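You operate a simulated robot arm through the tools that you are given. There is no shell and no other tool. Be economical: measure what you need, move in short steps, check, and stop when the job is done.

You are at the controls of a simulated two-armed robot. One attempt, no reset.

Task
Wipe up the spill, then top the yellow mug up to about the stripe.
Fine: cloth back where it lay, pot back on the mat.

The check looks at the end state, three seconds after you hand in, the way a careful person would. Anything else that was tipped, shoved, dropped, spilled or broken makes it a failure. Flat cloth is picked up by pressing the open fingertips on it (5 to 10 N) and closing them slowly along it; thin cloth reads only 2 to 8 mm in the jaws.

Robot
Two 7-joint arms with two-finger parallel grippers on one trunk that stands fixed in place. Base frame: the origin is at the foot of the trunk, x ahead of it, y to its left, z up. Lengths are in m, angles in degrees, forces in N, time in s.
The left shoulder is at [0.08, 0.131, 0.947], the right one opposite. With the tool pointing down near the work surface each hand reaches from about 0.38 to 0.84 m from the base axis, measured 20 degrees to its own side. Payload 1.57 kg a hand.
The TCP of each hand is the grasp point between the finger pads, 0.03 m short of the fingertips. In the tool frame z runs along the fingers and y along their closing line. Largest opening 0.11 m; finger width 0.024, thickness 0.012; the body of the gripper, 0.048 by 0.112 m, starts 0.078 m behind the TCP.
Orientation is that of the tool frame in the base frame, as a unit quaternion [x, y, z, w]. With the fingers straight down and closing along the base's y, the tool's x points along the base's -x, its y along +y and its z along -z.

Tools
- The arms move only by the tool jog_arm. It takes "left_steps", "right_steps" or both (then of equal length, played together; a hand with none holds still); each is text: rows parted by semicolons, each of 6 numbers parted by spaces: the shift along the base's x, y, z in m, then the turn, a rotation vector about the base's x, y, z in degrees. In form: tx ty tz wx wy wz; .... A call has 1 to 10 rows; each row shifts and turns the commanded pose from where the row before left it. "left_grip" and "right_grip" are, for a hand that has rows, the gripper command, from -1 (shut) to 1 (fully open), values between in proportion, set as the call begins (left out, the last holds). A row lasts 0.2 s, in which the tool goes at most 0.05 m and 8.6 degrees; a call with a longer step from one row to the next is refused whole, and so is a gripper value outside its range. A pose out of reach is approached as far as the arm can. The call stops where the force on the tool passes 40 N (or 10 N more than at its start, if that is more) or the arm is blocked; 0.2 s more then pass. Each finger travels about 0.108 m/s and halts on what it meets, pressing with about 33 N; the grip force reading is that of the motor and also rises with nothing between the fingers. The clock runs only during rows and for 0.2 s after the last one: add rows that do not move to give the fingers time. It gives the time, the measured TCP pose, the force on the tool (base axes), the opening and the grip force at its end, in the units of the frame above (readings bear some noise), with the torque about the TCP (base axes, N m) and any sound that the robot's microphone picked up.
- Cameras (640 x 400 px; columns grow to the right, rows downward): "scene" is now at [-0.0539, 0.0283, 1.433]; the picture's right is [0.31, -0.95, 0.00], its down [-0.42, -0.14, -0.90] and it looks along [0.85, 0.28, -0.44] (base axes); focal length 300 px, centre (320, 200). "left" rides on the left gripper at [0.07, -0.016, -0.141] in its tool frame; the picture's right is [0.23, 0.97, 0.00], its down [-0.85, 0.20, -0.48] and it looks along [-0.47, 0.11, 0.88] (tool axes); focal length 222 px, centre (320, 200). "right" rides on the right gripper at [0.07, 0.016, -0.141] in its tool frame; the picture's right is [-0.23, 0.97, 0.00], its down [-0.86, -0.20, -0.48] and it looks along [-0.47, -0.11, 0.88] (tool axes); focal length 222 px, centre (320, 200). There is no depth. A picture from a camera that has moved, and an enlarged one, comes with that camera's place and axes in the base frame and with its lens.
- camera(camera): a new picture of that camera. It takes no simulated time.
- turn_head(pan, tilt): turns the head with the scene camera to pan (to the left, within 109 degrees either way) and tilt (down, from -29 to 69), counted from straight ahead of the robot. It gives what a move gives.
- close_up(camera, box): a new picture of the part [left, top, right, bottom] of that camera's present view, enlarged. It takes no simulated time.
- hand_in(): hands the job in; it is judged then, once.

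Work in short steps. Places have to be worked out from the pictures, the camera data and where the tool is seen: move nearer, look again, correct. Check each grasp and each placing, and mend what went wrong. You have 120 turns and 86 pictures in all, those below and enlarged ones among them. Open the grippers and draw the arms clear of the work before you hand the job in, unless the task says otherwise; then end with one line.

The tools are called after ">>>" as name(argument=value, ...) on one line, values as JSON. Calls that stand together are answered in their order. jog_arm: Moves the arms, as the interface text tells. Its arguments: {"type":"object","properties":{"left_steps":{"type":"string"},"left_grip":{"type":"number"},"right_steps":{"type":"string"},"right_grip":{"type":"number"}},"required":[]} The other tools are called the same way: turn_head (pan, tilt) turns the head that bears the scene camera; camera (camera) takes a picture; close_up (camera, box) takes an enlarged picture of a part of a camera's view; hand_in () hands the job in.

At the start:

```text
time: 0.0
left_ee_pos: [0.4538, 0.2381, 1.2984]
left_tcp_rot: [0.0, 1.0, 0.0, -0.001]
left_ft_force: [-0.2, -1.3, 0.5]
left_moment: [0.01, 0.02, 0.0]
left_finger_gap: 0.1102
left_grip_force: 0.0
right_ee_pos: [0.4993, -0.1109, 1.3213]
right_tcp_rot: [0.001, 1.0, 0.0, 0.0]
right_ft_force: [-0.6, 0.3, 0.2]
right_moment: [-0.01, 0.02, 0.01]
right_finger_gap: 0.11
right_grip_force: 0.0
head pan, tilt: [18.0, 26.0]
```

scene: 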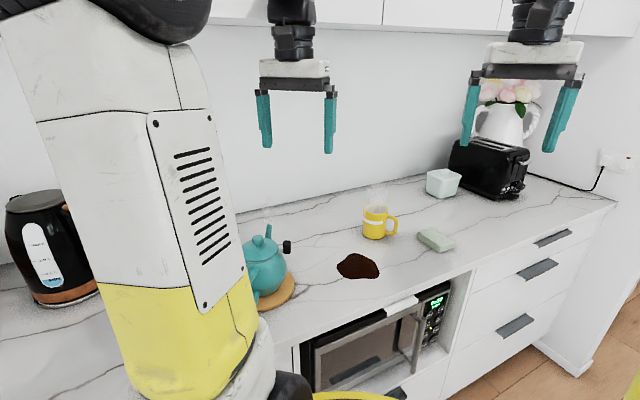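
right: 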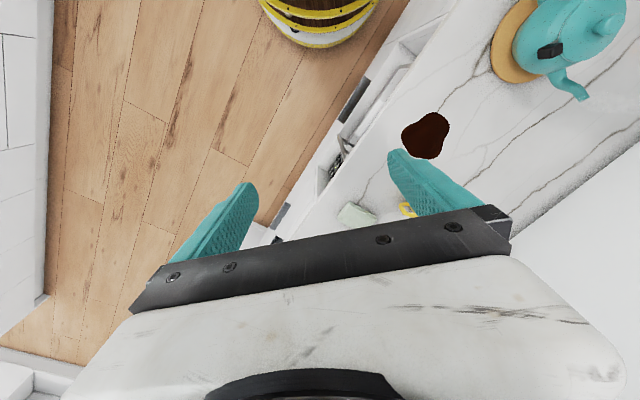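
left: 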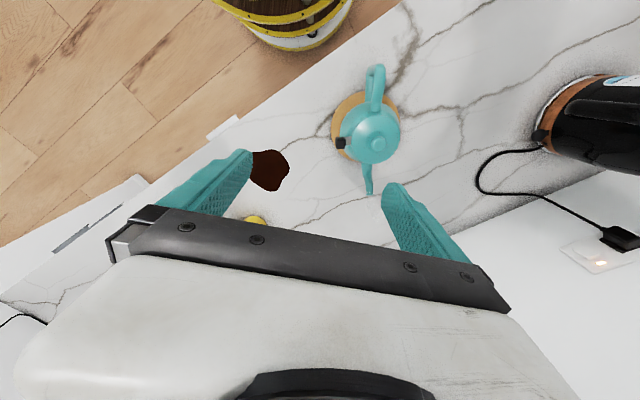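

The spill is near the middle of the counter, with the mug behind it, the teapot on a mat to the left and a pale green folded thing to the right. I'll take enlarged views to identify them.

>>> close_up(camera="scene", box=[320, 160, 480, 290])

>>> close_up(camera="left", box=[200, 40, 440, 240])

```text
3.08 times, centred on (400, 225) of scene
camera zoom: at [-0.0539, 0.0283, 1.433], right [0.31, -0.95, 0.0], down [-0.42, -0.14, -0.9], along [0.85, 0.28, -0.44], focal length 924 px, centre (74, 123)
```

zoom: 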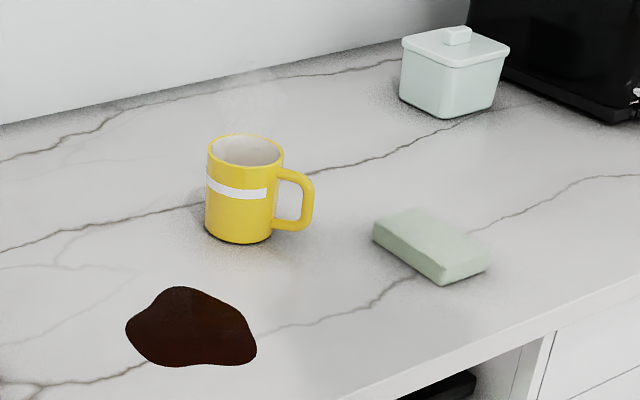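

```text
2.00 times, centred on (320, 140) of left
camera zoom: at [0.3843, 0.2216, 1.4396], right [-0.23, 0.97, 0.0], down [0.85, 0.2, 0.48], along [0.47, 0.11, -0.88], focal length 444 px, centre (320, 320)
```

zoom: 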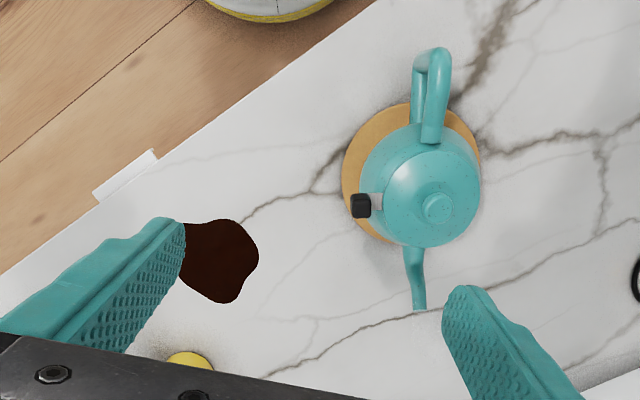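

The pale green block may be a sponge, not the cloth. I'll look around with the head for a cloth.

>>> turn_head(pan=0, tilt=50)

>>> camera(camera="scene")

>>> turn_head(pan=65, tilt=40)

>>> camera(camera="scene")

>>> turn_head(pan=-45, tilt=40)

>>> camera(camera="scene")

```text
time: 0.9
left_ee_pos: [0.4531, 0.2372, 1.2987]
left_tcp_rot: [0.0, 1.0, -0.001, 0.0]
left_ft_force: [-0.2, 0.8, -0.6]
left_moment: [-0.02, 0.0, 0.0]
left_finger_gap: 0.1098
left_grip_force: 0.1
right_ee_pos: [0.5001, -0.1112, 1.3205]
right_tcp_rot: [0.0, 1.0, 0.0, 0.0]
right_ft_force: [-0.4, -0.1, 0.0]
right_moment: [-0.01, 0.0, 0.02]
right_finger_gap: 0.11
right_grip_force: 0.0
head pan, tilt: [0.0, 50.0]
```

```text
80 pictures are left
```

scene: 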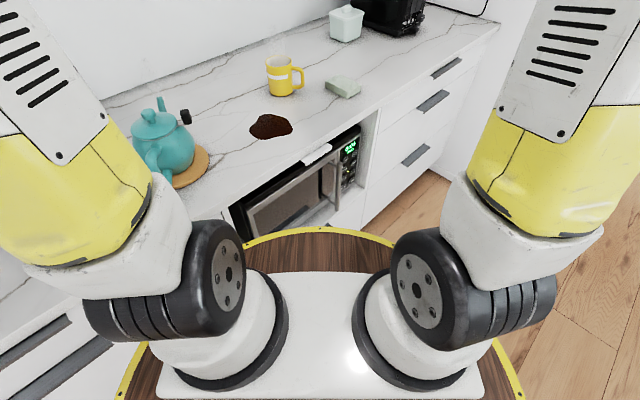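

```text
time: 2.2
left_ee_pos: [0.4542, 0.2365, 1.2985]
left_tcp_rot: [-0.001, 1.0, 0.0, -0.001]
left_ft_force: [0.1, -0.1, -0.8]
left_moment: [0.04, 0.01, 0.0]
left_finger_gap: 0.1099
left_grip_force: 0.1
right_ee_pos: [0.4995, -0.1108, 1.3216]
right_tcp_rot: [0.0, 1.0, -0.001, 0.0]
right_ft_force: [-0.3, 0.0, 0.6]
right_moment: [0.0, 0.0, -0.02]
right_finger_gap: 0.11
right_grip_force: 0.1
head pan, tilt: [65.0, 40.0]
```

```text
79 pictures are left
```

scene: 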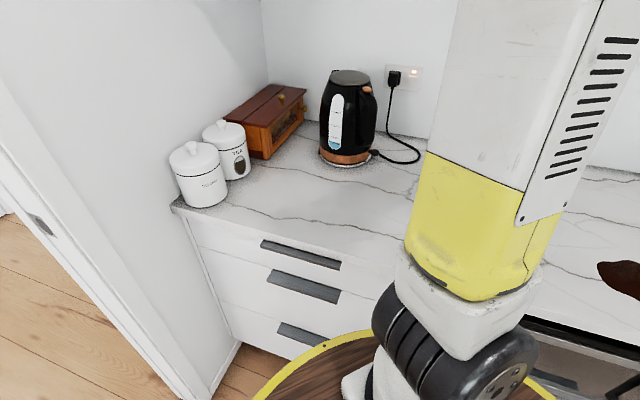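

```text
time: 4.1
left_ee_pos: [0.4532, 0.2382, 1.2997]
left_tcp_rot: [-0.001, 1.0, 0.0, 0.0]
left_ft_force: [0.0, 0.0, -0.1]
left_moment: [-0.01, -0.01, -0.02]
left_finger_gap: 0.1097
left_grip_force: 0.0
right_ee_pos: [0.5009, -0.1116, 1.321]
right_tcp_rot: [0.0, 1.0, 0.0, 0.0]
right_ft_force: [-0.2, -0.7, 1.1]
right_moment: [-0.01, 0.01, 0.02]
right_finger_gap: 0.11
right_grip_force: 0.1
head pan, tilt: [-45.0, 40.0]
```

```text
78 pictures are left
```

scene: 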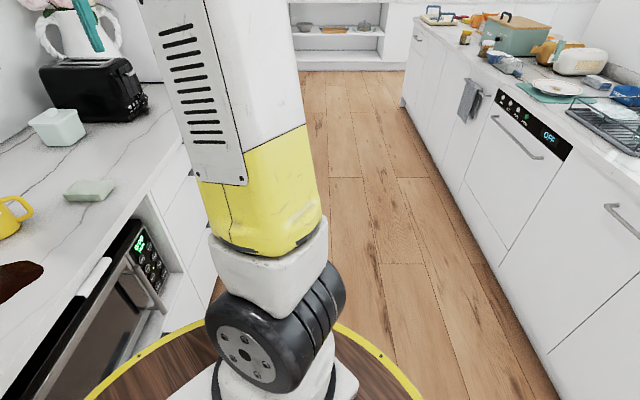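

The only other candidates are the white thing at the counter edge and the far-off towel, which is out of reach. I'll take enlarged views of the edge piece and the green block.

>>> turn_head(pan=10, tilt=40)

>>> close_up(camera="scene", box=[290, 80, 450, 180])

>>> camera(camera="scene")

```text
time: 5.4
left_ee_pos: [0.453, 0.2364, 1.2995]
left_tcp_rot: [0.0, 1.0, 0.0, 0.001]
left_ft_force: [-0.5, -0.3, -0.5]
left_moment: [0.01, 0.0, -0.02]
left_finger_gap: 0.1098
left_grip_force: 0.1
right_ee_pos: [0.5005, -0.1094, 1.3216]
right_tcp_rot: [0.001, 1.0, 0.0, 0.0]
right_ft_force: [-0.5, -0.3, -0.2]
right_moment: [0.03, -0.01, 0.02]
right_finger_gap: 0.11
right_grip_force: 0.0
head pan, tilt: [10.0, 40.0]
```

```text
4.00 times, centred on (370, 130) of scene
camera zoom: at [-0.0575, 0.0146, 1.4114], right [0.17, -0.98, 0.0], down [-0.63, -0.11, -0.77], along [0.75, 0.13, -0.64], focal length 1201 px, centre (120, 480)
```

zoom: 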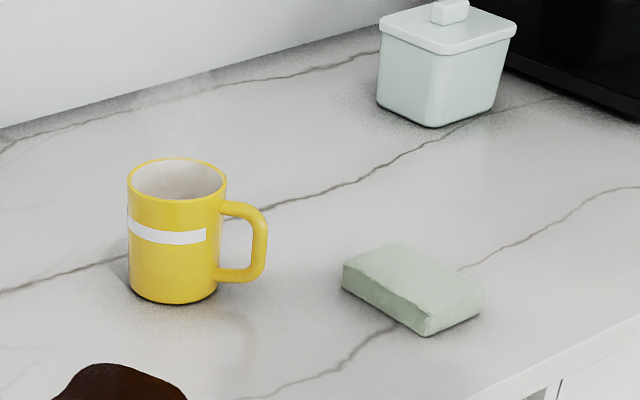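

```text
76 pictures are left
```

scene: 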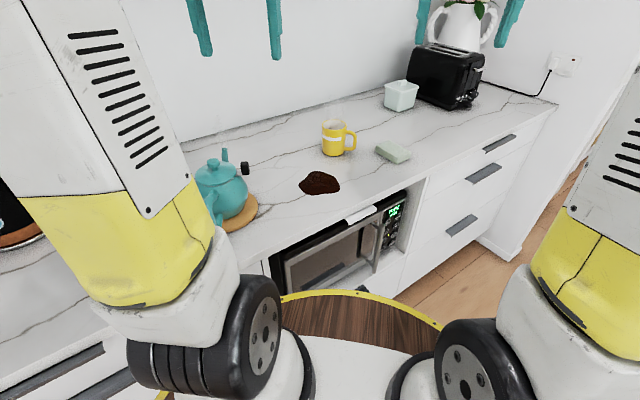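

The green block looks like a thick folded cloth. I'll check the white patch at the counter's front edge and the teapot.

>>> close_up(camera="scene", box=[310, 180, 430, 255])

>>> close_up(camera="scene", box=[170, 135, 290, 245])

```text
5.33 times, centred on (370, 218) of scene
camera zoom: at [-0.0575, 0.0146, 1.4114], right [0.17, -0.98, 0.0], down [-0.63, -0.11, -0.77], along [0.75, 0.13, -0.64], focal length 1601 px, centre (53, 107)
```

zoom: 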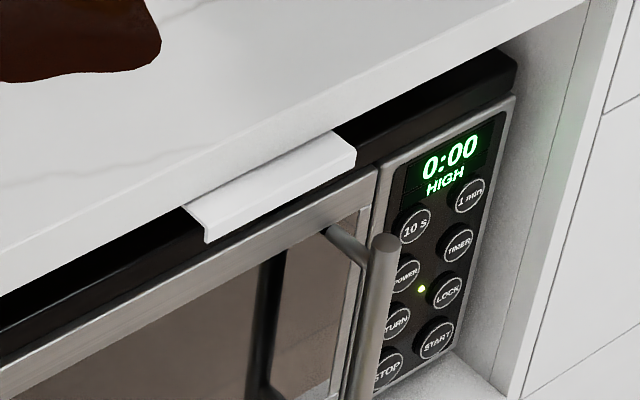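

```text
3.64 times, centred on (230, 190) of scene
camera zoom: at [-0.0575, 0.0146, 1.4114], right [0.17, -0.98, 0.0], down [-0.63, -0.11, -0.77], along [0.75, 0.13, -0.64], focal length 1092 px, centre (647, 236)
```

zoom: 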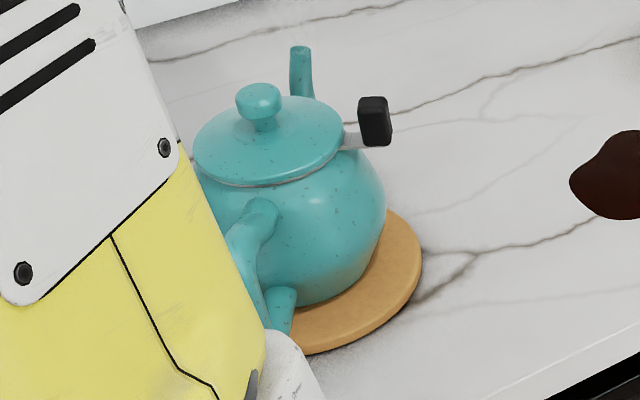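

The white piece is just a fixed pull, so the green block (about 0.09 × 0.08 m at roughly (0.85, -0.075), counter z≈0.88) is the cloth. I'll move the right hand nearer to look at it.

>>> jog_arm(right_steps="0.025 0.0 -0.027 0 0 0;0.025 0.0 -0.027 0 0 0;0.025 0.0 -0.027 0 0 0;0.025 0.0 -0.027 0 0 0;0.025 0.0 -0.027 0 0 0;0.025 0.0 -0.027 0 0 0;0.025 0.0 -0.027 0 0 0;0 0 0 0 0 0", right_grip=1)

>>> camera(camera="right")

>>> camera(camera="scene")

```text
time: 7.2
left_ee_pos: [0.454, 0.238, 1.3001]
left_tcp_rot: [-0.001, 1.0, 0.0, -0.001]
left_ft_force: [0.0, 0.0, -0.1]
left_moment: [0.01, -0.04, 0.01]
left_finger_gap: 0.1101
left_grip_force: 0.1
right_ee_pos: [0.6761, -0.1108, 1.1334]
right_tcp_rot: [0.0, 1.0, -0.001, 0.0]
right_ft_force: [-0.2, 0.2, -0.6]
right_moment: [0.0, 0.02, -0.04]
right_finger_gap: 0.1102
right_grip_force: 0.1
head pan, tilt: [10.0, 40.0]
```

```text
73 pictures are left
camera right: at [0.6055, -0.0946, 1.2723], right [0.23, 0.97, 0.0], down [0.86, -0.2, 0.48], along [0.47, -0.11, -0.88], focal length 222 px, centre (320, 200)
```

right: 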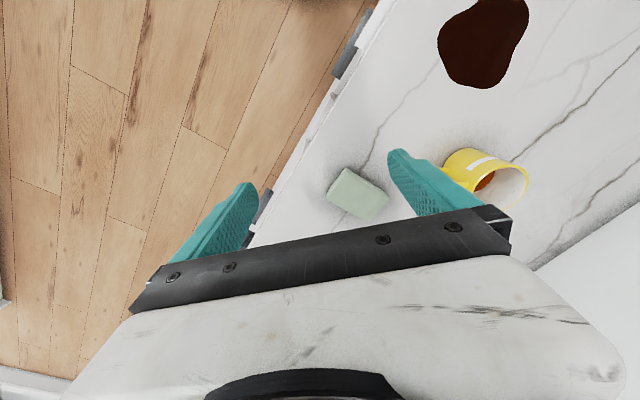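

```text
72 pictures are left
```

scene: 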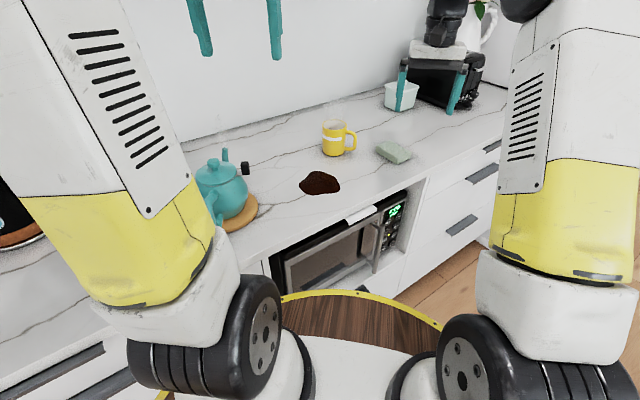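

Cloth centre triangulates to about (0.81, -0.07), long axis about 50° from +x. I'll turn the right hand 50° so it closes across the short side, and hover above it.

>>> jog_arm(right_steps="0.018 0.006 -0.015 0 0 7.2;0.018 0.006 -0.015 0 0 7.2;0.018 0.006 -0.015 0 0 7.2;0.018 0.006 -0.015 0 0 7.2;0.018 0.006 -0.015 0 0 7.2;0.018 0.006 -0.015 0 0 7.2;0.018 0.006 -0.015 0 0 7;0 0 0 0 0 0;0 0 0 0 0 0")

>>> camera(camera="right")

>>> close_up(camera="scene", box=[300, 60, 500, 200])

```text
time: 9.2
left_ee_pos: [0.4531, 0.2375, 1.299]
left_tcp_rot: [0.001, 1.0, 0.0, 0.0]
left_ft_force: [0.1, -0.1, 0.6]
left_moment: [-0.02, 0.01, 0.01]
left_finger_gap: 0.1098
left_grip_force: 0.0
right_ee_pos: [0.796, -0.0674, 1.0256]
right_tcp_rot: [-0.425, 0.905, 0.0, 0.001]
right_ft_force: [-0.7, 0.4, 0.2]
right_moment: [-0.01, -0.05, -0.01]
right_finger_gap: 0.1099
right_grip_force: 0.1
right hand out of reach, approached as far as the arm can: row 7
head pan, tilt: [10.0, 40.0]
```

```text
71 pictures are left
camera right: at [0.7387, -0.1114, 1.166], right [-0.6, 0.8, 0.0], down [0.7, 0.53, 0.48], along [0.38, 0.29, -0.88], focal length 222 px, centre (320, 200)
```

right: 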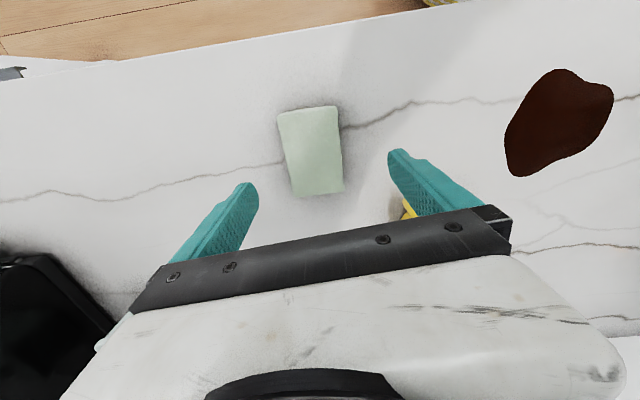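

```text
2.86 times, centred on (400, 130) of scene
camera zoom: at [-0.0575, 0.0147, 1.4114], right [0.17, -0.98, 0.0], down [-0.63, -0.11, -0.77], along [0.75, 0.13, -0.64], focal length 858 px, centre (91, 400)
```

zoom: 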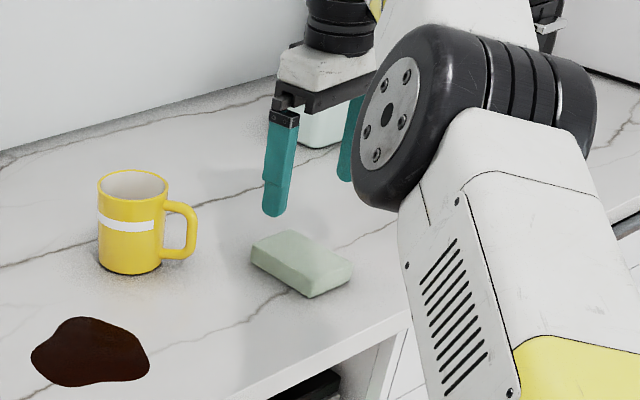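

The cloth centre computes to (0.80, -0.073), with its axis about 43°. The hand is nearly right, so I'll turn it back 7°, nudge it and go down partway.

>>> jog_arm(right_steps="-0.004 -0.004 -0.02 0 0 -3.5;-0.004 -0.004 -0.02 0 0 -3.5;0 0 -0.015 0 0 0;0 0 -0.015 0 0 0;0 0 0 0 0 0")

>>> close_up(camera="scene", box=[320, 90, 480, 190])

>>> camera(camera="right")

```text
time: 10.4
left_ee_pos: [0.4545, 0.2372, 1.2982]
left_tcp_rot: [0.0, 1.0, 0.0, 0.0]
left_ft_force: [0.2, -0.1, 1.1]
left_moment: [-0.04, 0.0, 0.01]
left_finger_gap: 0.11
left_grip_force: 0.0
right_ee_pos: [0.7903, -0.0773, 0.9557]
right_tcp_rot: [-0.368, 0.93, -0.001, 0.0]
right_ft_force: [-0.3, -0.1, -0.5]
right_moment: [0.0, -0.03, 0.0]
right_finger_gap: 0.11
right_grip_force: 0.0
head pan, tilt: [10.0, 40.0]
```

```text
4.00 times, centred on (400, 140) of scene
camera zoom: at [-0.0575, 0.0147, 1.4114], right [0.17, -0.98, 0.0], down [-0.63, -0.11, -0.77], along [0.75, 0.13, -0.64], focal length 1201 px, centre (0, 440)
```

zoom: 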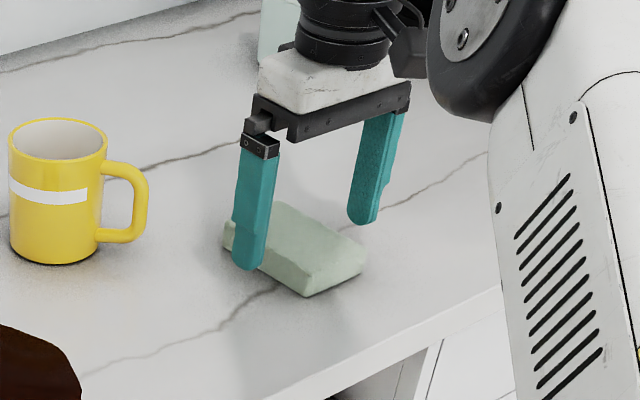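

```text
68 pictures are left
camera right: at [0.7262, -0.1131, 1.0956], right [-0.5, 0.87, 0.0], down [0.76, 0.44, 0.48], along [0.41, 0.24, -0.88], focal length 222 px, centre (320, 200)
```

right: 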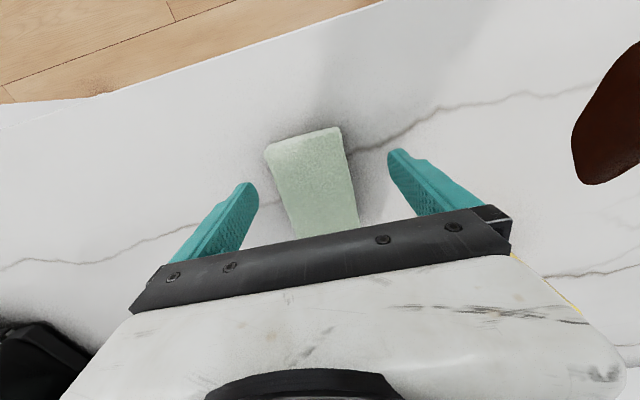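

The cloth sits between the fingers, and the tips are at about z=0.926. I'll go down gently to find the counter.

>>> jog_arm(right_steps="0 0 -0.006 0 0 0;0 0 -0.006 0 0 0;0 0 -0.005 0 0 0;0 0 -0.005 0 0 0;0 0 0 0 0 0")

>>> close_up(camera="scene", box=[320, 90, 480, 190])

```text
time: 11.6
left_ee_pos: [0.4541, 0.2375, 1.2988]
left_tcp_rot: [0.001, 1.0, 0.0, -0.001]
left_ft_force: [-0.1, 0.3, -0.1]
left_moment: [-0.02, 0.0, -0.03]
left_finger_gap: 0.11
left_grip_force: 0.1
right_ee_pos: [0.7888, -0.0774, 0.9337]
right_tcp_rot: [-0.368, 0.93, 0.0, 0.0]
right_ft_force: [-0.2, -0.1, -0.1]
right_moment: [0.0, -0.02, 0.0]
right_finger_gap: 0.1098
right_grip_force: 0.0
head pan, tilt: [10.0, 40.0]
```

```text
4.00 times, centred on (400, 140) of scene
camera zoom: at [-0.0575, 0.0147, 1.4114], right [0.17, -0.98, 0.0], down [-0.63, -0.11, -0.77], along [0.75, 0.13, -0.64], focal length 1201 px, centre (0, 440)
```

zoom: 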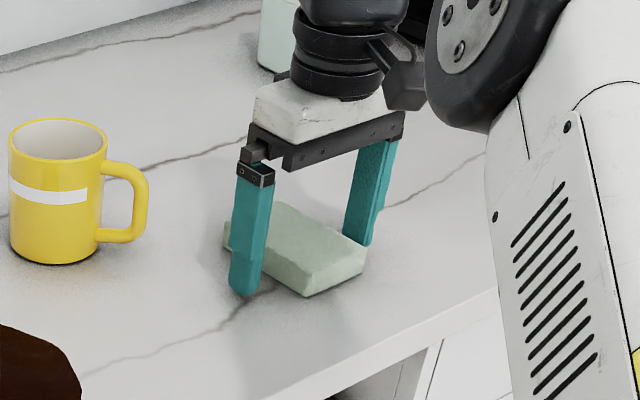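

Tips are nearly down. I'll take a few 2 mm rows more and watch the force.

>>> jog_arm(right_steps="0 0 -0.003 0 0 0;0 0 -0.003 0 0 0;0 0 0 0 0 0")

```text
time: 12.4
left_ee_pos: [0.4529, 0.2378, 1.2991]
left_tcp_rot: [0.0, 1.0, -0.001, 0.0]
left_ft_force: [1.0, -0.5, 0.4]
left_moment: [-0.01, 0.0, -0.01]
left_finger_gap: 0.1099
left_grip_force: 0.1
right_ee_pos: [0.7889, -0.0772, 0.9305]
right_tcp_rot: [-0.368, 0.93, -0.001, 0.001]
right_ft_force: [-1.8, -2.2, 16.6]
right_moment: [0.5, 0.94, 0.29]
right_finger_gap: 0.1096
right_grip_force: 0.0
head pan, tilt: [10.0, 40.0]
```

Contact: the counter is at z≈0.900. I'll rise 6 mm so the cloth stands proud of the tips, then close.

>>> jog_arm(right_steps="0 0 0.005 0 0 0;0 0 0 0 0 0;0 0 0 0 0 0")

>>> jog_arm(right_steps="0 0 0 0 0 0;0 0 0 0 0 0;0 0 0 0 0 0;0 0 0 0 0 0", right_grip=-1)

>>> close_up(camera="scene", box=[320, 90, 480, 190])

```text
time: 13.2
left_ee_pos: [0.453, 0.238, 1.2989]
left_tcp_rot: [0.001, 1.0, 0.001, 0.0]
left_ft_force: [-0.6, 0.2, -0.6]
left_moment: [0.01, 0.0, 0.04]
left_finger_gap: 0.11
left_grip_force: 0.1
right_ee_pos: [0.7887, -0.0762, 0.9332]
right_tcp_rot: [-0.369, 0.929, 0.0, 0.0]
right_ft_force: [0.7, 0.6, 0.2]
right_moment: [-0.04, 0.01, -0.04]
right_finger_gap: 0.1098
right_grip_force: 0.1
head pan, tilt: [10.0, 40.0]
```

```text
time: 14.2
left_ee_pos: [0.4545, 0.2371, 1.2997]
left_tcp_rot: [0.0, 1.0, 0.0, 0.0]
left_ft_force: [0.2, -0.3, 0.2]
left_moment: [-0.01, 0.01, 0.01]
left_finger_gap: 0.1101
left_grip_force: 0.0
right_ee_pos: [0.788, -0.076, 0.9335]
right_tcp_rot: [-0.368, 0.93, -0.001, 0.0]
right_ft_force: [0.3, -0.2, 0.0]
right_moment: [-0.06, -0.01, 0.01]
right_finger_gap: 0.0639
right_grip_force: 32.7
head pan, tilt: [10.0, 40.0]
```

```text
4.00 times, centred on (400, 140) of scene
camera zoom: at [-0.0575, 0.0147, 1.4114], right [0.17, -0.98, 0.0], down [-0.63, -0.11, -0.77], along [0.75, 0.13, -0.64], focal length 1201 px, centre (0, 440)
```

zoom: 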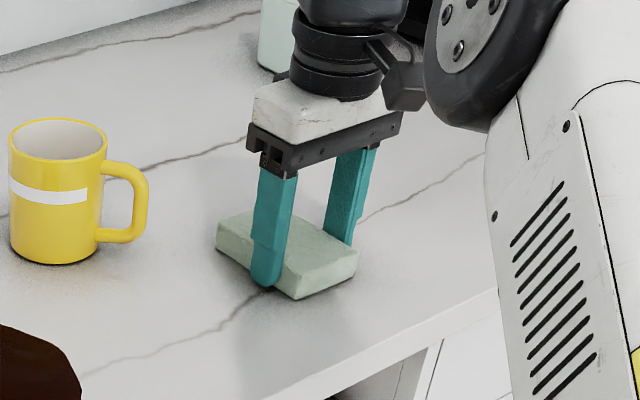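

Held firmly (0.064 m wide). The counter edge runs diagonally at about 45°, and the spill spans roughly x 0.56–0.67, y 0.07–0.19. I'll lift and carry the cloth clear of the mug to beside the spill.

>>> jog_arm(right_steps="0 0 0.03 0 0 0;0 0 0.03 0 0 0;-0.03 0.0 0.01 0 0 0;-0.03 0.0 0 0 0 0;-0.03 0.03 0 0 0 0;-0.03 0.04 0 0 0 0;-0.012 0.04 0 0 0 0;0 0.039 0 0 0 0;0 0 0 0 0 0")

>>> camera(camera="right")

>>> close_up(camera="scene", box=[220, 80, 460, 230])

```text
time: 16.2
left_ee_pos: [0.4544, 0.2378, 1.299]
left_tcp_rot: [0.0, 1.0, 0.0, 0.0]
left_ft_force: [0.1, -0.4, -1.1]
left_moment: [-0.02, 0.01, -0.02]
left_finger_gap: 0.1103
left_grip_force: 0.0
right_ee_pos: [0.6553, 0.0739, 1.0032]
right_tcp_rot: [-0.369, 0.93, 0.0, 0.0]
right_ft_force: [0.0, -0.5, -0.6]
right_moment: [0.0, 0.0, -0.01]
right_finger_gap: 0.0641
right_grip_force: 32.5
head pan, tilt: [10.0, 40.0]
```

```text
65 pictures are left
camera right: at [0.5929, 0.0374, 1.1425], right [-0.5, 0.87, 0.0], down [0.76, 0.44, 0.48], along [0.41, 0.24, -0.88], focal length 222 px, centre (320, 200)
```

right: 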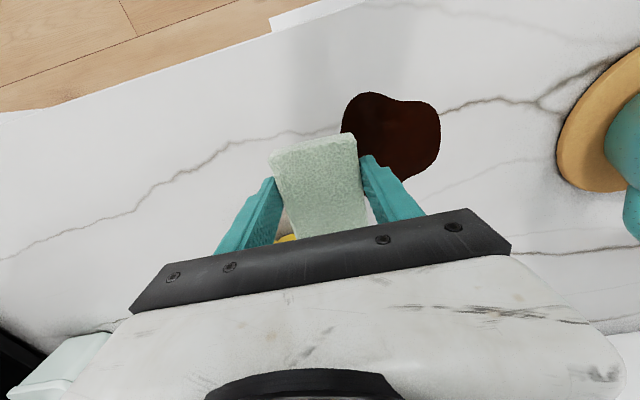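

```text
2.67 times, centred on (340, 155) of scene
camera zoom: at [-0.0575, 0.0147, 1.4114], right [0.17, -0.98, 0.0], down [-0.63, -0.11, -0.77], along [0.75, 0.13, -0.64], focal length 801 px, centre (267, 320)
```

zoom: 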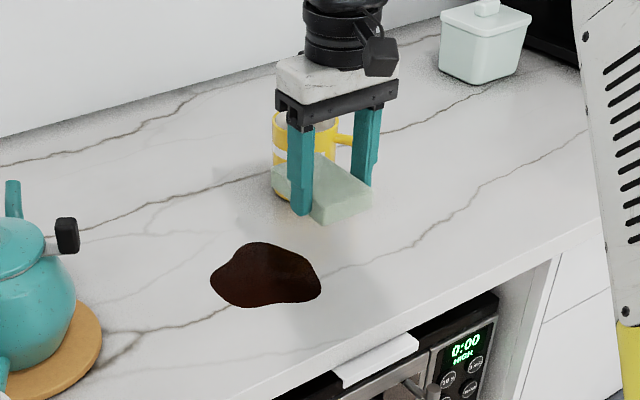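

From the wrist view the spill centre is about (0.605, 0.13). I'll set the cloth down just to its right, feeling for about 5–10 N.

>>> jog_arm(right_steps="-0.008 -0.002 -0.025 0 0 0;-0.008 -0.002 -0.025 0 0 0;0 0 -0.012 0 0 0;0 0 -0.005 0 0 0;0 0 -0.003 0 0 0;0 0 0 0 0 0")

```text
time: 17.6
left_ee_pos: [0.4537, 0.2372, 1.2994]
left_tcp_rot: [0.0, 1.0, 0.0, -0.001]
left_ft_force: [0.6, 0.8, -0.6]
left_moment: [0.03, 0.0, -0.04]
left_finger_gap: 0.1101
left_grip_force: 0.1
right_ee_pos: [0.6407, 0.0683, 0.933]
right_tcp_rot: [-0.368, 0.93, 0.0, -0.001]
right_ft_force: [-1.7, -0.2, 5.2]
right_moment: [0.01, 0.05, 0.0]
right_finger_gap: 0.0638
right_grip_force: 33.0
head pan, tilt: [10.0, 40.0]
```

About 5 N of contact. I'll press 1 mm more, stroke across the spill, then come back on a line further in.

>>> jog_arm(right_steps="-0.014 0.014 -0.001 0 0 0;-0.018 0.018 0 0 0 0;-0.018 0.018 0 0 0 0;-0.018 0.018 0 0 0 0;-0.018 0.018 0 0 0 0;-0.018 0.018 0 0 0 0;0 0 0 0 0 0")

>>> jog_arm(right_steps="0.014 0.014 0 0 0 0;0.015 0.015 0 0 0 0;0.018 -0.018 0 0 0 0;0.018 -0.018 0 0 0 0;0.018 -0.018 0 0 0 0;0.018 -0.018 0 0 0 0;0.018 -0.018 0 0 0 0;0.015 -0.015 0 0 0 0;0 0 0 0 0 0")

>>> camera(camera="scene")

>>> camera(camera="right")

```text
time: 19.2
left_ee_pos: [0.4536, 0.2366, 1.2998]
left_tcp_rot: [0.0, 1.0, 0.0, -0.001]
left_ft_force: [0.8, -0.3, -1.0]
left_moment: [0.0, 0.04, -0.01]
left_finger_gap: 0.11
left_grip_force: 0.1
right_ee_pos: [0.5364, 0.1734, 0.9313]
right_tcp_rot: [-0.368, 0.93, 0.0, 0.002]
right_ft_force: [10.8, -10.1, 37.1]
right_moment: [-0.4, -0.35, -0.1]
right_finger_gap: 0.0639
right_grip_force: 32.5
head pan, tilt: [10.0, 40.0]
```

```text
time: 21.2
left_ee_pos: [0.4551, 0.2376, 1.2984]
left_tcp_rot: [0.0, 1.0, 0.001, -0.001]
left_ft_force: [0.8, 0.3, 0.7]
left_moment: [0.03, 0.0, 0.02]
left_finger_gap: 0.1101
left_grip_force: 0.1
right_ee_pos: [0.6709, 0.0935, 0.9312]
right_tcp_rot: [-0.368, 0.93, 0.0, -0.001]
right_ft_force: [-0.4, -0.6, 1.2]
right_moment: [-0.01, 0.08, 0.02]
right_finger_gap: 0.0639
right_grip_force: 32.6
head pan, tilt: [10.0, 40.0]
```

```text
63 pictures are left
```

scene: 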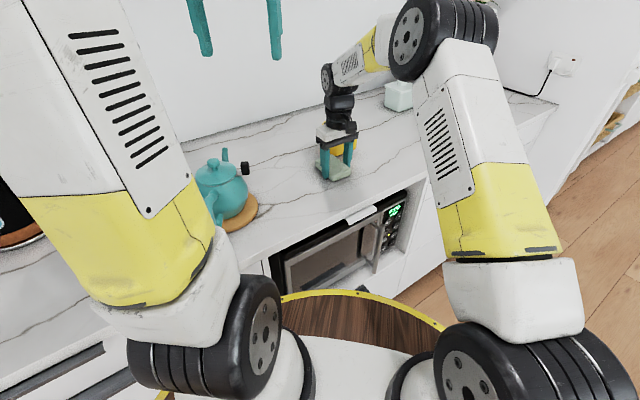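

```text
62 pictures are left
camera right: at [0.6079, 0.0593, 1.0717], right [-0.5, 0.87, 0.0], down [0.76, 0.44, 0.48], along [0.41, 0.24, -0.88], focal length 222 px, centre (320, 200)
```

right: 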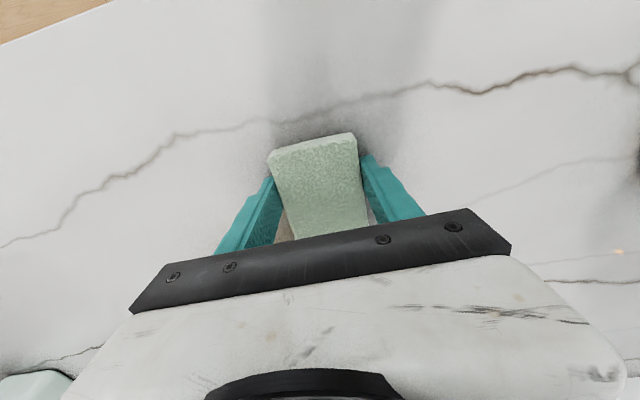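

The counter looks clean. I'll lift, retrace toward the cloth's place, and check the wiped area.

>>> jog_arm(right_steps="0 0 0.03 0 0 0;0 0 0.04 0 0 0;-0.01 -0.03 0 0 0 0;0 -0.04 0 0 0 0;0.01 -0.04 0 0 0 0;0.03 -0.035 0 0 0 0;0.035 -0.025 0 0 0 0;0.035 0 0 0 0 0;0.017 0 0 0 0 0;0 0 0 0 0 0")

>>> close_up(camera="scene", box=[220, 80, 460, 230])

```text
time: 23.4
left_ee_pos: [0.4537, 0.237, 1.2988]
left_tcp_rot: [0.001, 1.0, 0.0, 0.001]
left_ft_force: [-0.6, -0.1, 0.6]
left_moment: [-0.01, 0.0, 0.01]
left_finger_gap: 0.1101
left_grip_force: 0.1
right_ee_pos: [0.7884, -0.0746, 1.0016]
right_tcp_rot: [-0.369, 0.929, 0.0, 0.0]
right_ft_force: [-0.3, -0.2, -0.6]
right_moment: [-0.01, -0.01, -0.01]
right_finger_gap: 0.0638
right_grip_force: 33.4
head pan, tilt: [10.0, 40.0]
```

```text
2.67 times, centred on (340, 155) of scene
camera zoom: at [-0.0574, 0.0147, 1.4114], right [0.17, -0.98, 0.0], down [-0.63, -0.11, -0.77], along [0.75, 0.13, -0.64], focal length 801 px, centre (267, 320)
```

zoom: 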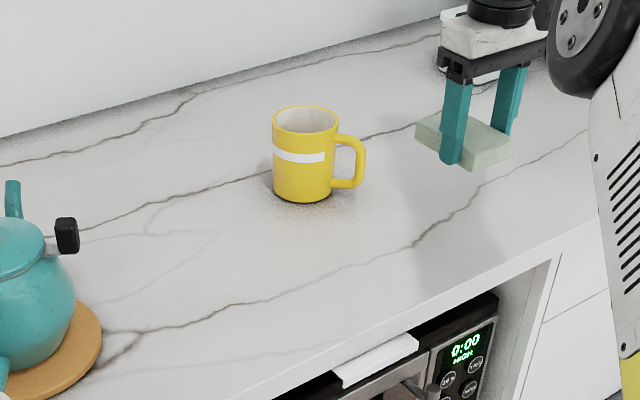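

The spill is gone. I'll set the cloth down where it lay, correcting about 6 mm for the shift from the grasp, then open.

>>> jog_arm(right_steps="0.004 -0.005 -0.03 0 0 0;0 0 -0.02 0 0 0;0 0 -0.01 0 0 0;0 0 -0.005 0 0 0;0 0 -0.002 0 0 0;0 0 0 0 0 0")

>>> jog_arm(right_steps="0 0 0 0 0 0;0 0 0 0 0 0;0 0 0 0 0 0", right_grip=1)

>>> jog_arm(right_steps="0 0 0.03 0 0 0;0 0 0.04 0 0 0;-0.02 -0.02 0.04 0 0 0;-0.03 -0.04 0 0 0 -5;-0.03 -0.04 0 0 0 -8;-0.03 -0.04 0 0 0 -8;-0.04 -0.03 0 0 0 -8;-0.04 0 0 0 0 -8;0 0 0 0 0 0")

>>> camera(camera="scene")

>>> close_up(camera="scene", box=[290, 80, 450, 180])

```text
time: 24.8
left_ee_pos: [0.4519, 0.238, 1.2987]
left_tcp_rot: [-0.001, 1.0, 0.0, 0.0]
left_ft_force: [0.2, -0.1, 0.2]
left_moment: [0.01, -0.01, -0.02]
left_finger_gap: 0.1101
left_grip_force: 0.2
right_ee_pos: [0.7922, -0.0776, 0.9353]
right_tcp_rot: [-0.368, 0.93, -0.001, 0.0]
right_ft_force: [0.6, -0.3, -0.6]
right_moment: [-0.01, -0.01, 0.0]
right_finger_gap: 0.064
right_grip_force: 33.4
head pan, tilt: [10.0, 40.0]
```

```text
time: 25.6
left_ee_pos: [0.4537, 0.2379, 1.2998]
left_tcp_rot: [-0.001, 1.0, 0.001, 0.0]
left_ft_force: [0.1, 0.4, 0.0]
left_moment: [0.0, 0.04, -0.03]
left_finger_gap: 0.1102
left_grip_force: 0.0
right_ee_pos: [0.7922, -0.0781, 0.9361]
right_tcp_rot: [-0.369, 0.93, 0.0, 0.0]
right_ft_force: [0.4, -0.2, 0.2]
right_moment: [-0.01, 0.0, -0.04]
right_finger_gap: 0.11
right_grip_force: 0.1
head pan, tilt: [10.0, 40.0]
```

```text
time: 27.6
left_ee_pos: [0.453, 0.2372, 1.2984]
left_tcp_rot: [-0.001, 1.0, 0.0, 0.0]
left_ft_force: [-0.5, 0.1, 0.4]
left_moment: [-0.01, 0.01, 0.02]
left_finger_gap: 0.11
left_grip_force: 0.1
right_ee_pos: [0.6017, -0.2489, 1.0458]
right_tcp_rot: [-0.053, 0.999, 0.0, 0.0]
right_ft_force: [0.4, -0.6, -0.2]
right_moment: [0.0, -0.02, 0.03]
right_finger_gap: 0.1101
right_grip_force: 0.1
head pan, tilt: [10.0, 40.0]
```

```text
60 pictures are left
```

scene: 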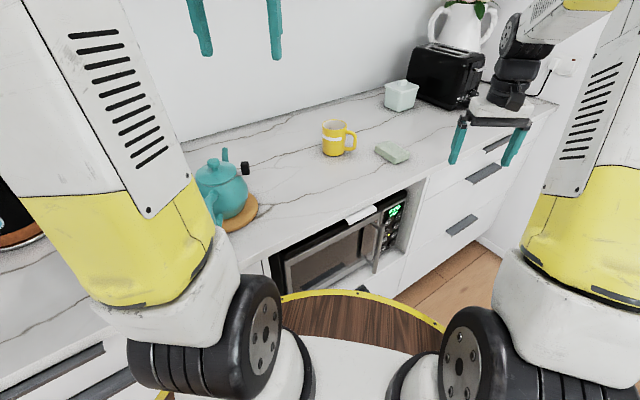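

```text
4.00 times, centred on (370, 130) of scene
camera zoom: at [-0.0576, 0.0146, 1.4114], right [0.17, -0.98, 0.0], down [-0.63, -0.11, -0.77], along [0.75, 0.13, -0.64], focal length 1201 px, centre (120, 480)
```

zoom: 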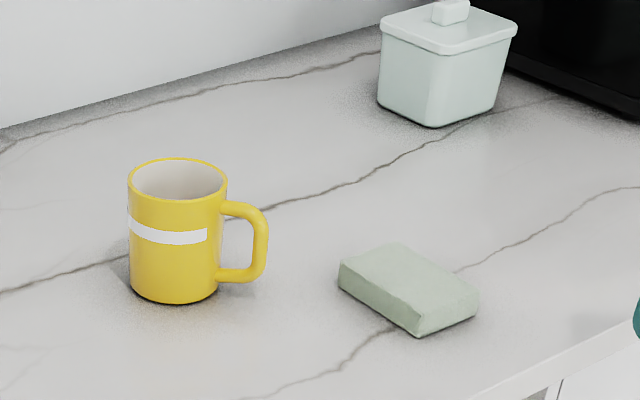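

The cloth is back within a few mm of where it was. Next is the pot: I'll swing the right hand round as an inspection camera for a side view of the pot's handle and clip.

>>> jog_arm(right_steps="-0.01 0.02 0.02 0 0 8.4;-0.01 0.02 0.02 0 0 8.4;-0.01 0.02 0.02 0 0 8.4;-0.01 0.02 0.02 0 0 8.4;-0.01 0.02 0.02 0 0 8.4;-0.01 0.02 0.01 0 0 8.4;-0.01 0.02 0.01 0 0 8.4;-0.01 0.02 0 0 0 8.4;-0.01 0.02 0 0 0 8.4;0 0.02 0 0 0 8.4")

>>> jog_arm(right_steps="-0.01 0.01 0.0 8 0 0;-0.01 0.01 0.0 8 0 0;-0.01 0.01 0.0 8 0 0;-0.01 0.01 0.0 8 0 0;0 0 0 8 0 0;0 0 0 0 0 0")

>>> camera(camera="right")

```text
time: 29.8
left_ee_pos: [0.454, 0.2386, 1.299]
left_tcp_rot: [-0.001, 1.0, 0.001, 0.0]
left_ft_force: [0.3, 0.2, -0.3]
left_moment: [0.03, 0.04, 0.01]
left_finger_gap: 0.1102
left_grip_force: 0.0
right_ee_pos: [0.5117, -0.0489, 1.1653]
right_tcp_rot: [0.709, -0.705, 0.001, 0.0]
right_ft_force: [-0.2, -0.6, 0.4]
right_moment: [0.04, 0.0, 0.0]
right_finger_gap: 0.1102
right_grip_force: 0.1
head pan, tilt: [10.0, 40.0]
```

```text
time: 31.2
left_ee_pos: [0.4526, 0.2369, 1.2996]
left_tcp_rot: [-0.001, 1.0, 0.001, -0.001]
left_ft_force: [-0.5, -0.4, 0.4]
left_moment: [0.03, 0.02, -0.03]
left_finger_gap: 0.1101
left_grip_force: 0.0
right_ee_pos: [0.4726, -0.0085, 1.1656]
right_tcp_rot: [0.665, -0.663, -0.243, -0.243]
right_ft_force: [1.0, 0.3, -0.1]
right_moment: [0.01, 0.01, -0.01]
right_finger_gap: 0.1097
right_grip_force: 0.1
head pan, tilt: [10.0, 40.0]
```

```text
58 pictures are left
camera right: at [0.4548, -0.1531, 1.2275], right [-0.97, 0.17, 0.14], down [0.2, 0.35, 0.92], along [0.11, 0.92, -0.37], focal length 222 px, centre (320, 200)
```

right: 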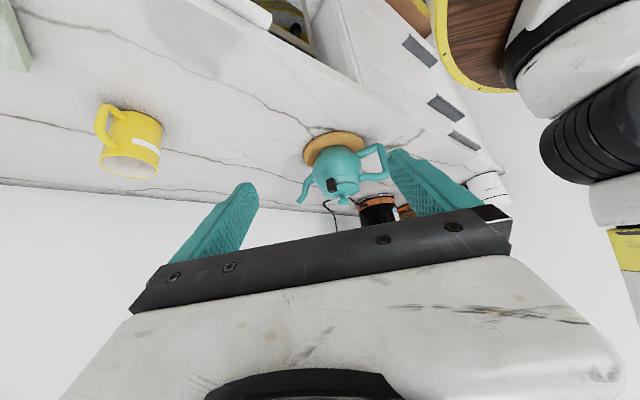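

The view is upside down but shows the pot from the side. I'll enlarge it.

>>> close_up(camera="right", box=[270, 120, 420, 220])

>>> close_up(camera="right", box=[80, 90, 180, 200])

```text
4.00 times, centred on (345, 170) of right
camera zoom: at [0.4548, -0.1531, 1.2275], right [-0.97, 0.17, 0.14], down [0.2, 0.35, 0.92], along [0.11, 0.92, -0.37], focal length 888 px, centre (220, 320)
```

zoom: 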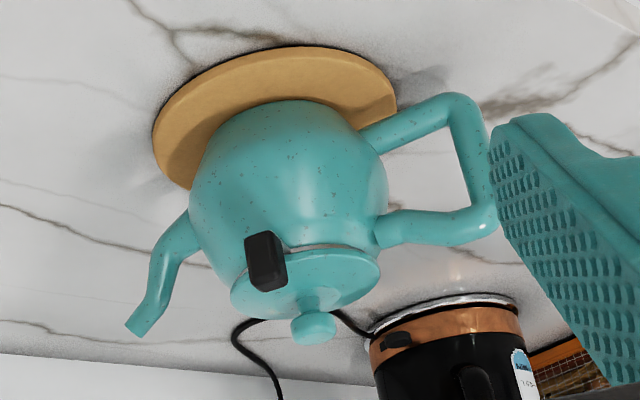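

```text
3.64 times, centred on (130, 145) of right
camera zoom: at [0.4548, -0.1531, 1.2275], right [-0.97, 0.17, 0.14], down [0.2, 0.35, 0.92], along [0.11, 0.92, -0.37], focal length 808 px, centre (1011, 400)
```

zoom: 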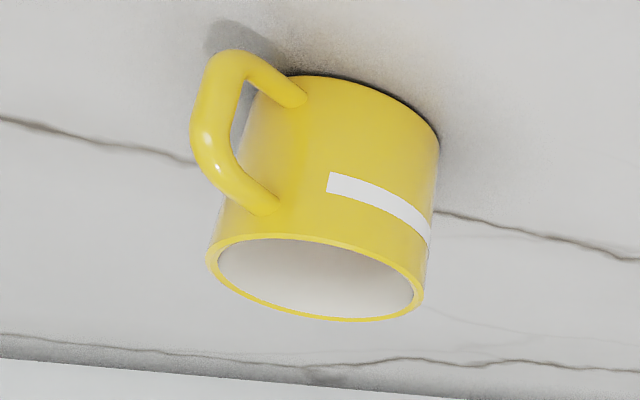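

The handle has a straight vertical outer bar and a top bar. I'll look more closely at the black clip near the lid.

>>> close_up(camera="scene", box=[190, 140, 260, 190])

>>> close_up(camera="left", box=[320, 110, 410, 170])

```text
8.00 times, centred on (225, 165) of scene
camera zoom: at [-0.0576, 0.0147, 1.4114], right [0.17, -0.98, 0.0], down [-0.63, -0.11, -0.77], along [0.75, 0.13, -0.64], focal length 2402 px, centre (1080, 480)
```

zoom: 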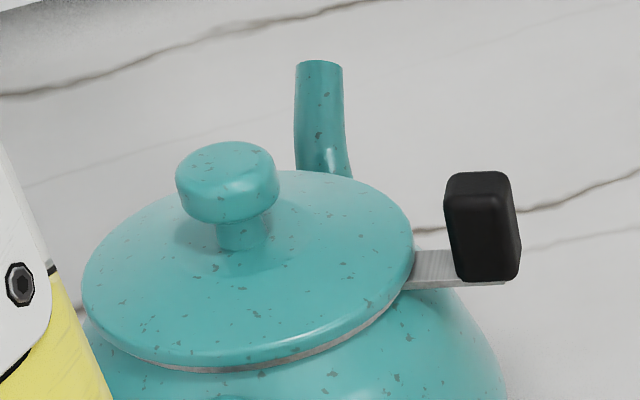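

```text
6.67 times, centred on (365, 140) of left
camera zoom: at [0.3843, 0.2216, 1.4396], right [-0.23, 0.97, 0.0], down [0.85, 0.2, 0.48], along [0.47, 0.11, -0.88], focal length 1481 px, centre (20, 600)
```

zoom: 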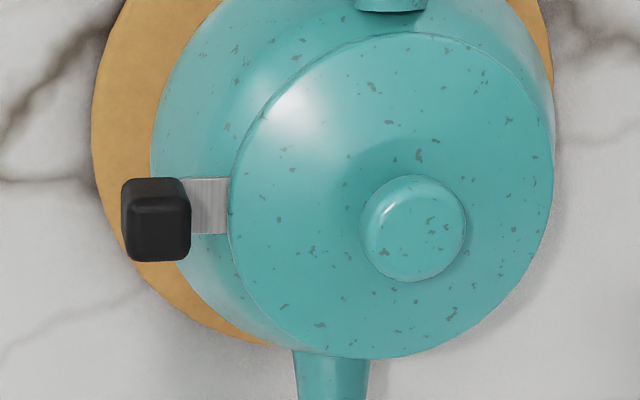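

That part is an infuser basket's handle, so it isn't needed. The handle's vertical bar is at about (0.352, 0.3135), z 0.93–1.01, and the pot faces a yaw of about 14°. I'll bring the left hand above it, yawed 14°, tilted 15° forward and half open.

>>> jog_arm(left_steps="-0.014 0.008 -0.02 0 0 7;-0.014 0.008 -0.02 0 0 7;-0.014 0.008 -0.02 1.2 -4.85 0;-0.014 0.008 -0.02 1.2 -4.85 0;-0.014 0.008 -0.02 1.2 -4.85 0;-0.014 0.008 -0.02 0 0 0;-0.014 0.008 -0.02 0 0 0;-0.014 0.008 -0.02 0 0 0;-0.014 0.004 -0.015 0 0 0;0 0 0 0 0 0", left_grip=0.27)

>>> camera(camera="left")

>>> camera(camera="right")

>>> camera(camera="scene")

```text
time: 33.4
left_ee_pos: [0.3277, 0.3054, 1.1231]
left_tcp_rot: [-0.12, 0.984, 0.016, 0.13]
left_ft_force: [-0.1, 0.0, 0.0]
left_moment: [0.01, 0.01, -0.01]
left_finger_gap: 0.0698
left_grip_force: 0.0
right_ee_pos: [0.4716, -0.0089, 1.1654]
right_tcp_rot: [0.666, -0.663, -0.241, -0.243]
right_ft_force: [-0.3, -0.6, 0.1]
right_moment: [-0.01, -0.01, 0.01]
right_finger_gap: 0.11
right_grip_force: 0.1
head pan, tilt: [10.0, 40.0]
```

```text
53 pictures are left
camera left: at [0.2309, 0.2649, 1.2416], right [-0.45, 0.89, -0.06], down [0.63, 0.36, 0.68], along [0.63, 0.27, -0.73], focal length 222 px, centre (320, 200)
```

left: 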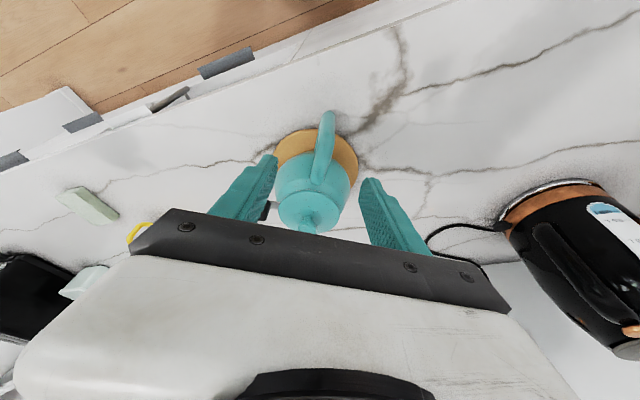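

```text
52 pictures are left
camera right: at [0.4548, -0.153, 1.2277], right [-0.97, 0.17, 0.14], down [0.2, 0.35, 0.92], along [0.11, 0.92, -0.37], focal length 222 px, centre (320, 200)
```

right: 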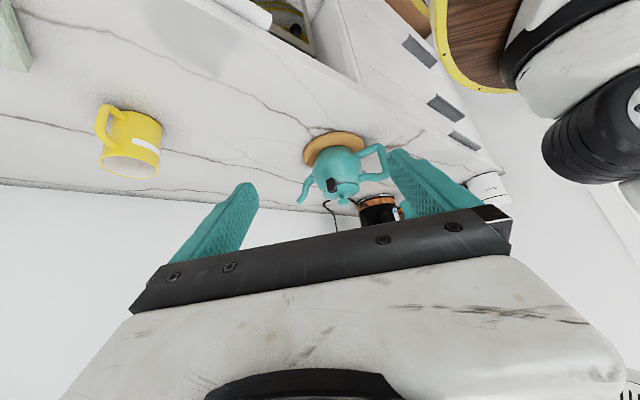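

```text
51 pictures are left
```

scene: 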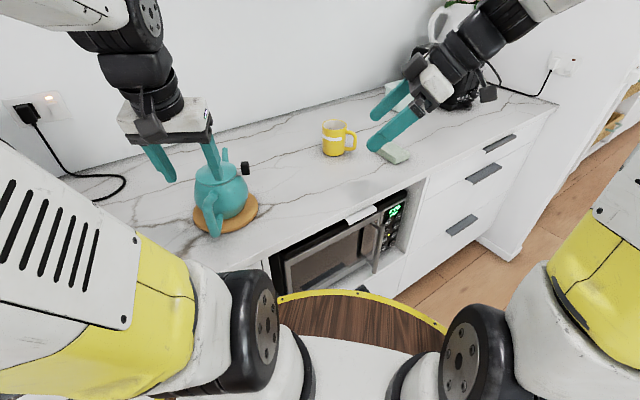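

The handle is now visible in both views. I'll enlarge to refine its place before going down.

>>> close_up(camera="left", box=[240, 90, 400, 240])

>>> close_up(camera="scene", box=[130, 100, 290, 250])

```text
2.67 times, centred on (320, 165) of left
camera zoom: at [0.2309, 0.2649, 1.2416], right [-0.45, 0.89, -0.06], down [0.63, 0.36, 0.68], along [0.63, 0.27, -0.73], focal length 592 px, centre (320, 293)
```

zoom: 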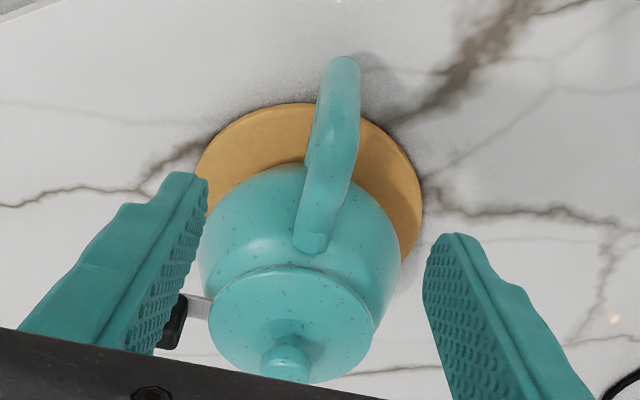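

```text
2.67 times, centred on (210, 175) of scene
camera zoom: at [-0.0576, 0.0146, 1.4114], right [0.17, -0.98, 0.0], down [-0.63, -0.11, -0.77], along [0.75, 0.13, -0.64], focal length 801 px, centre (613, 267)
```

zoom: 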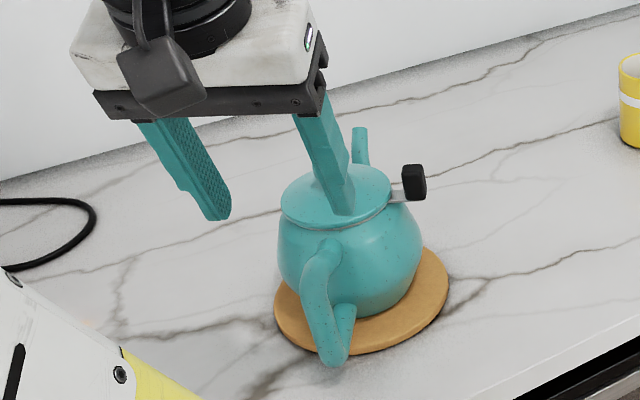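

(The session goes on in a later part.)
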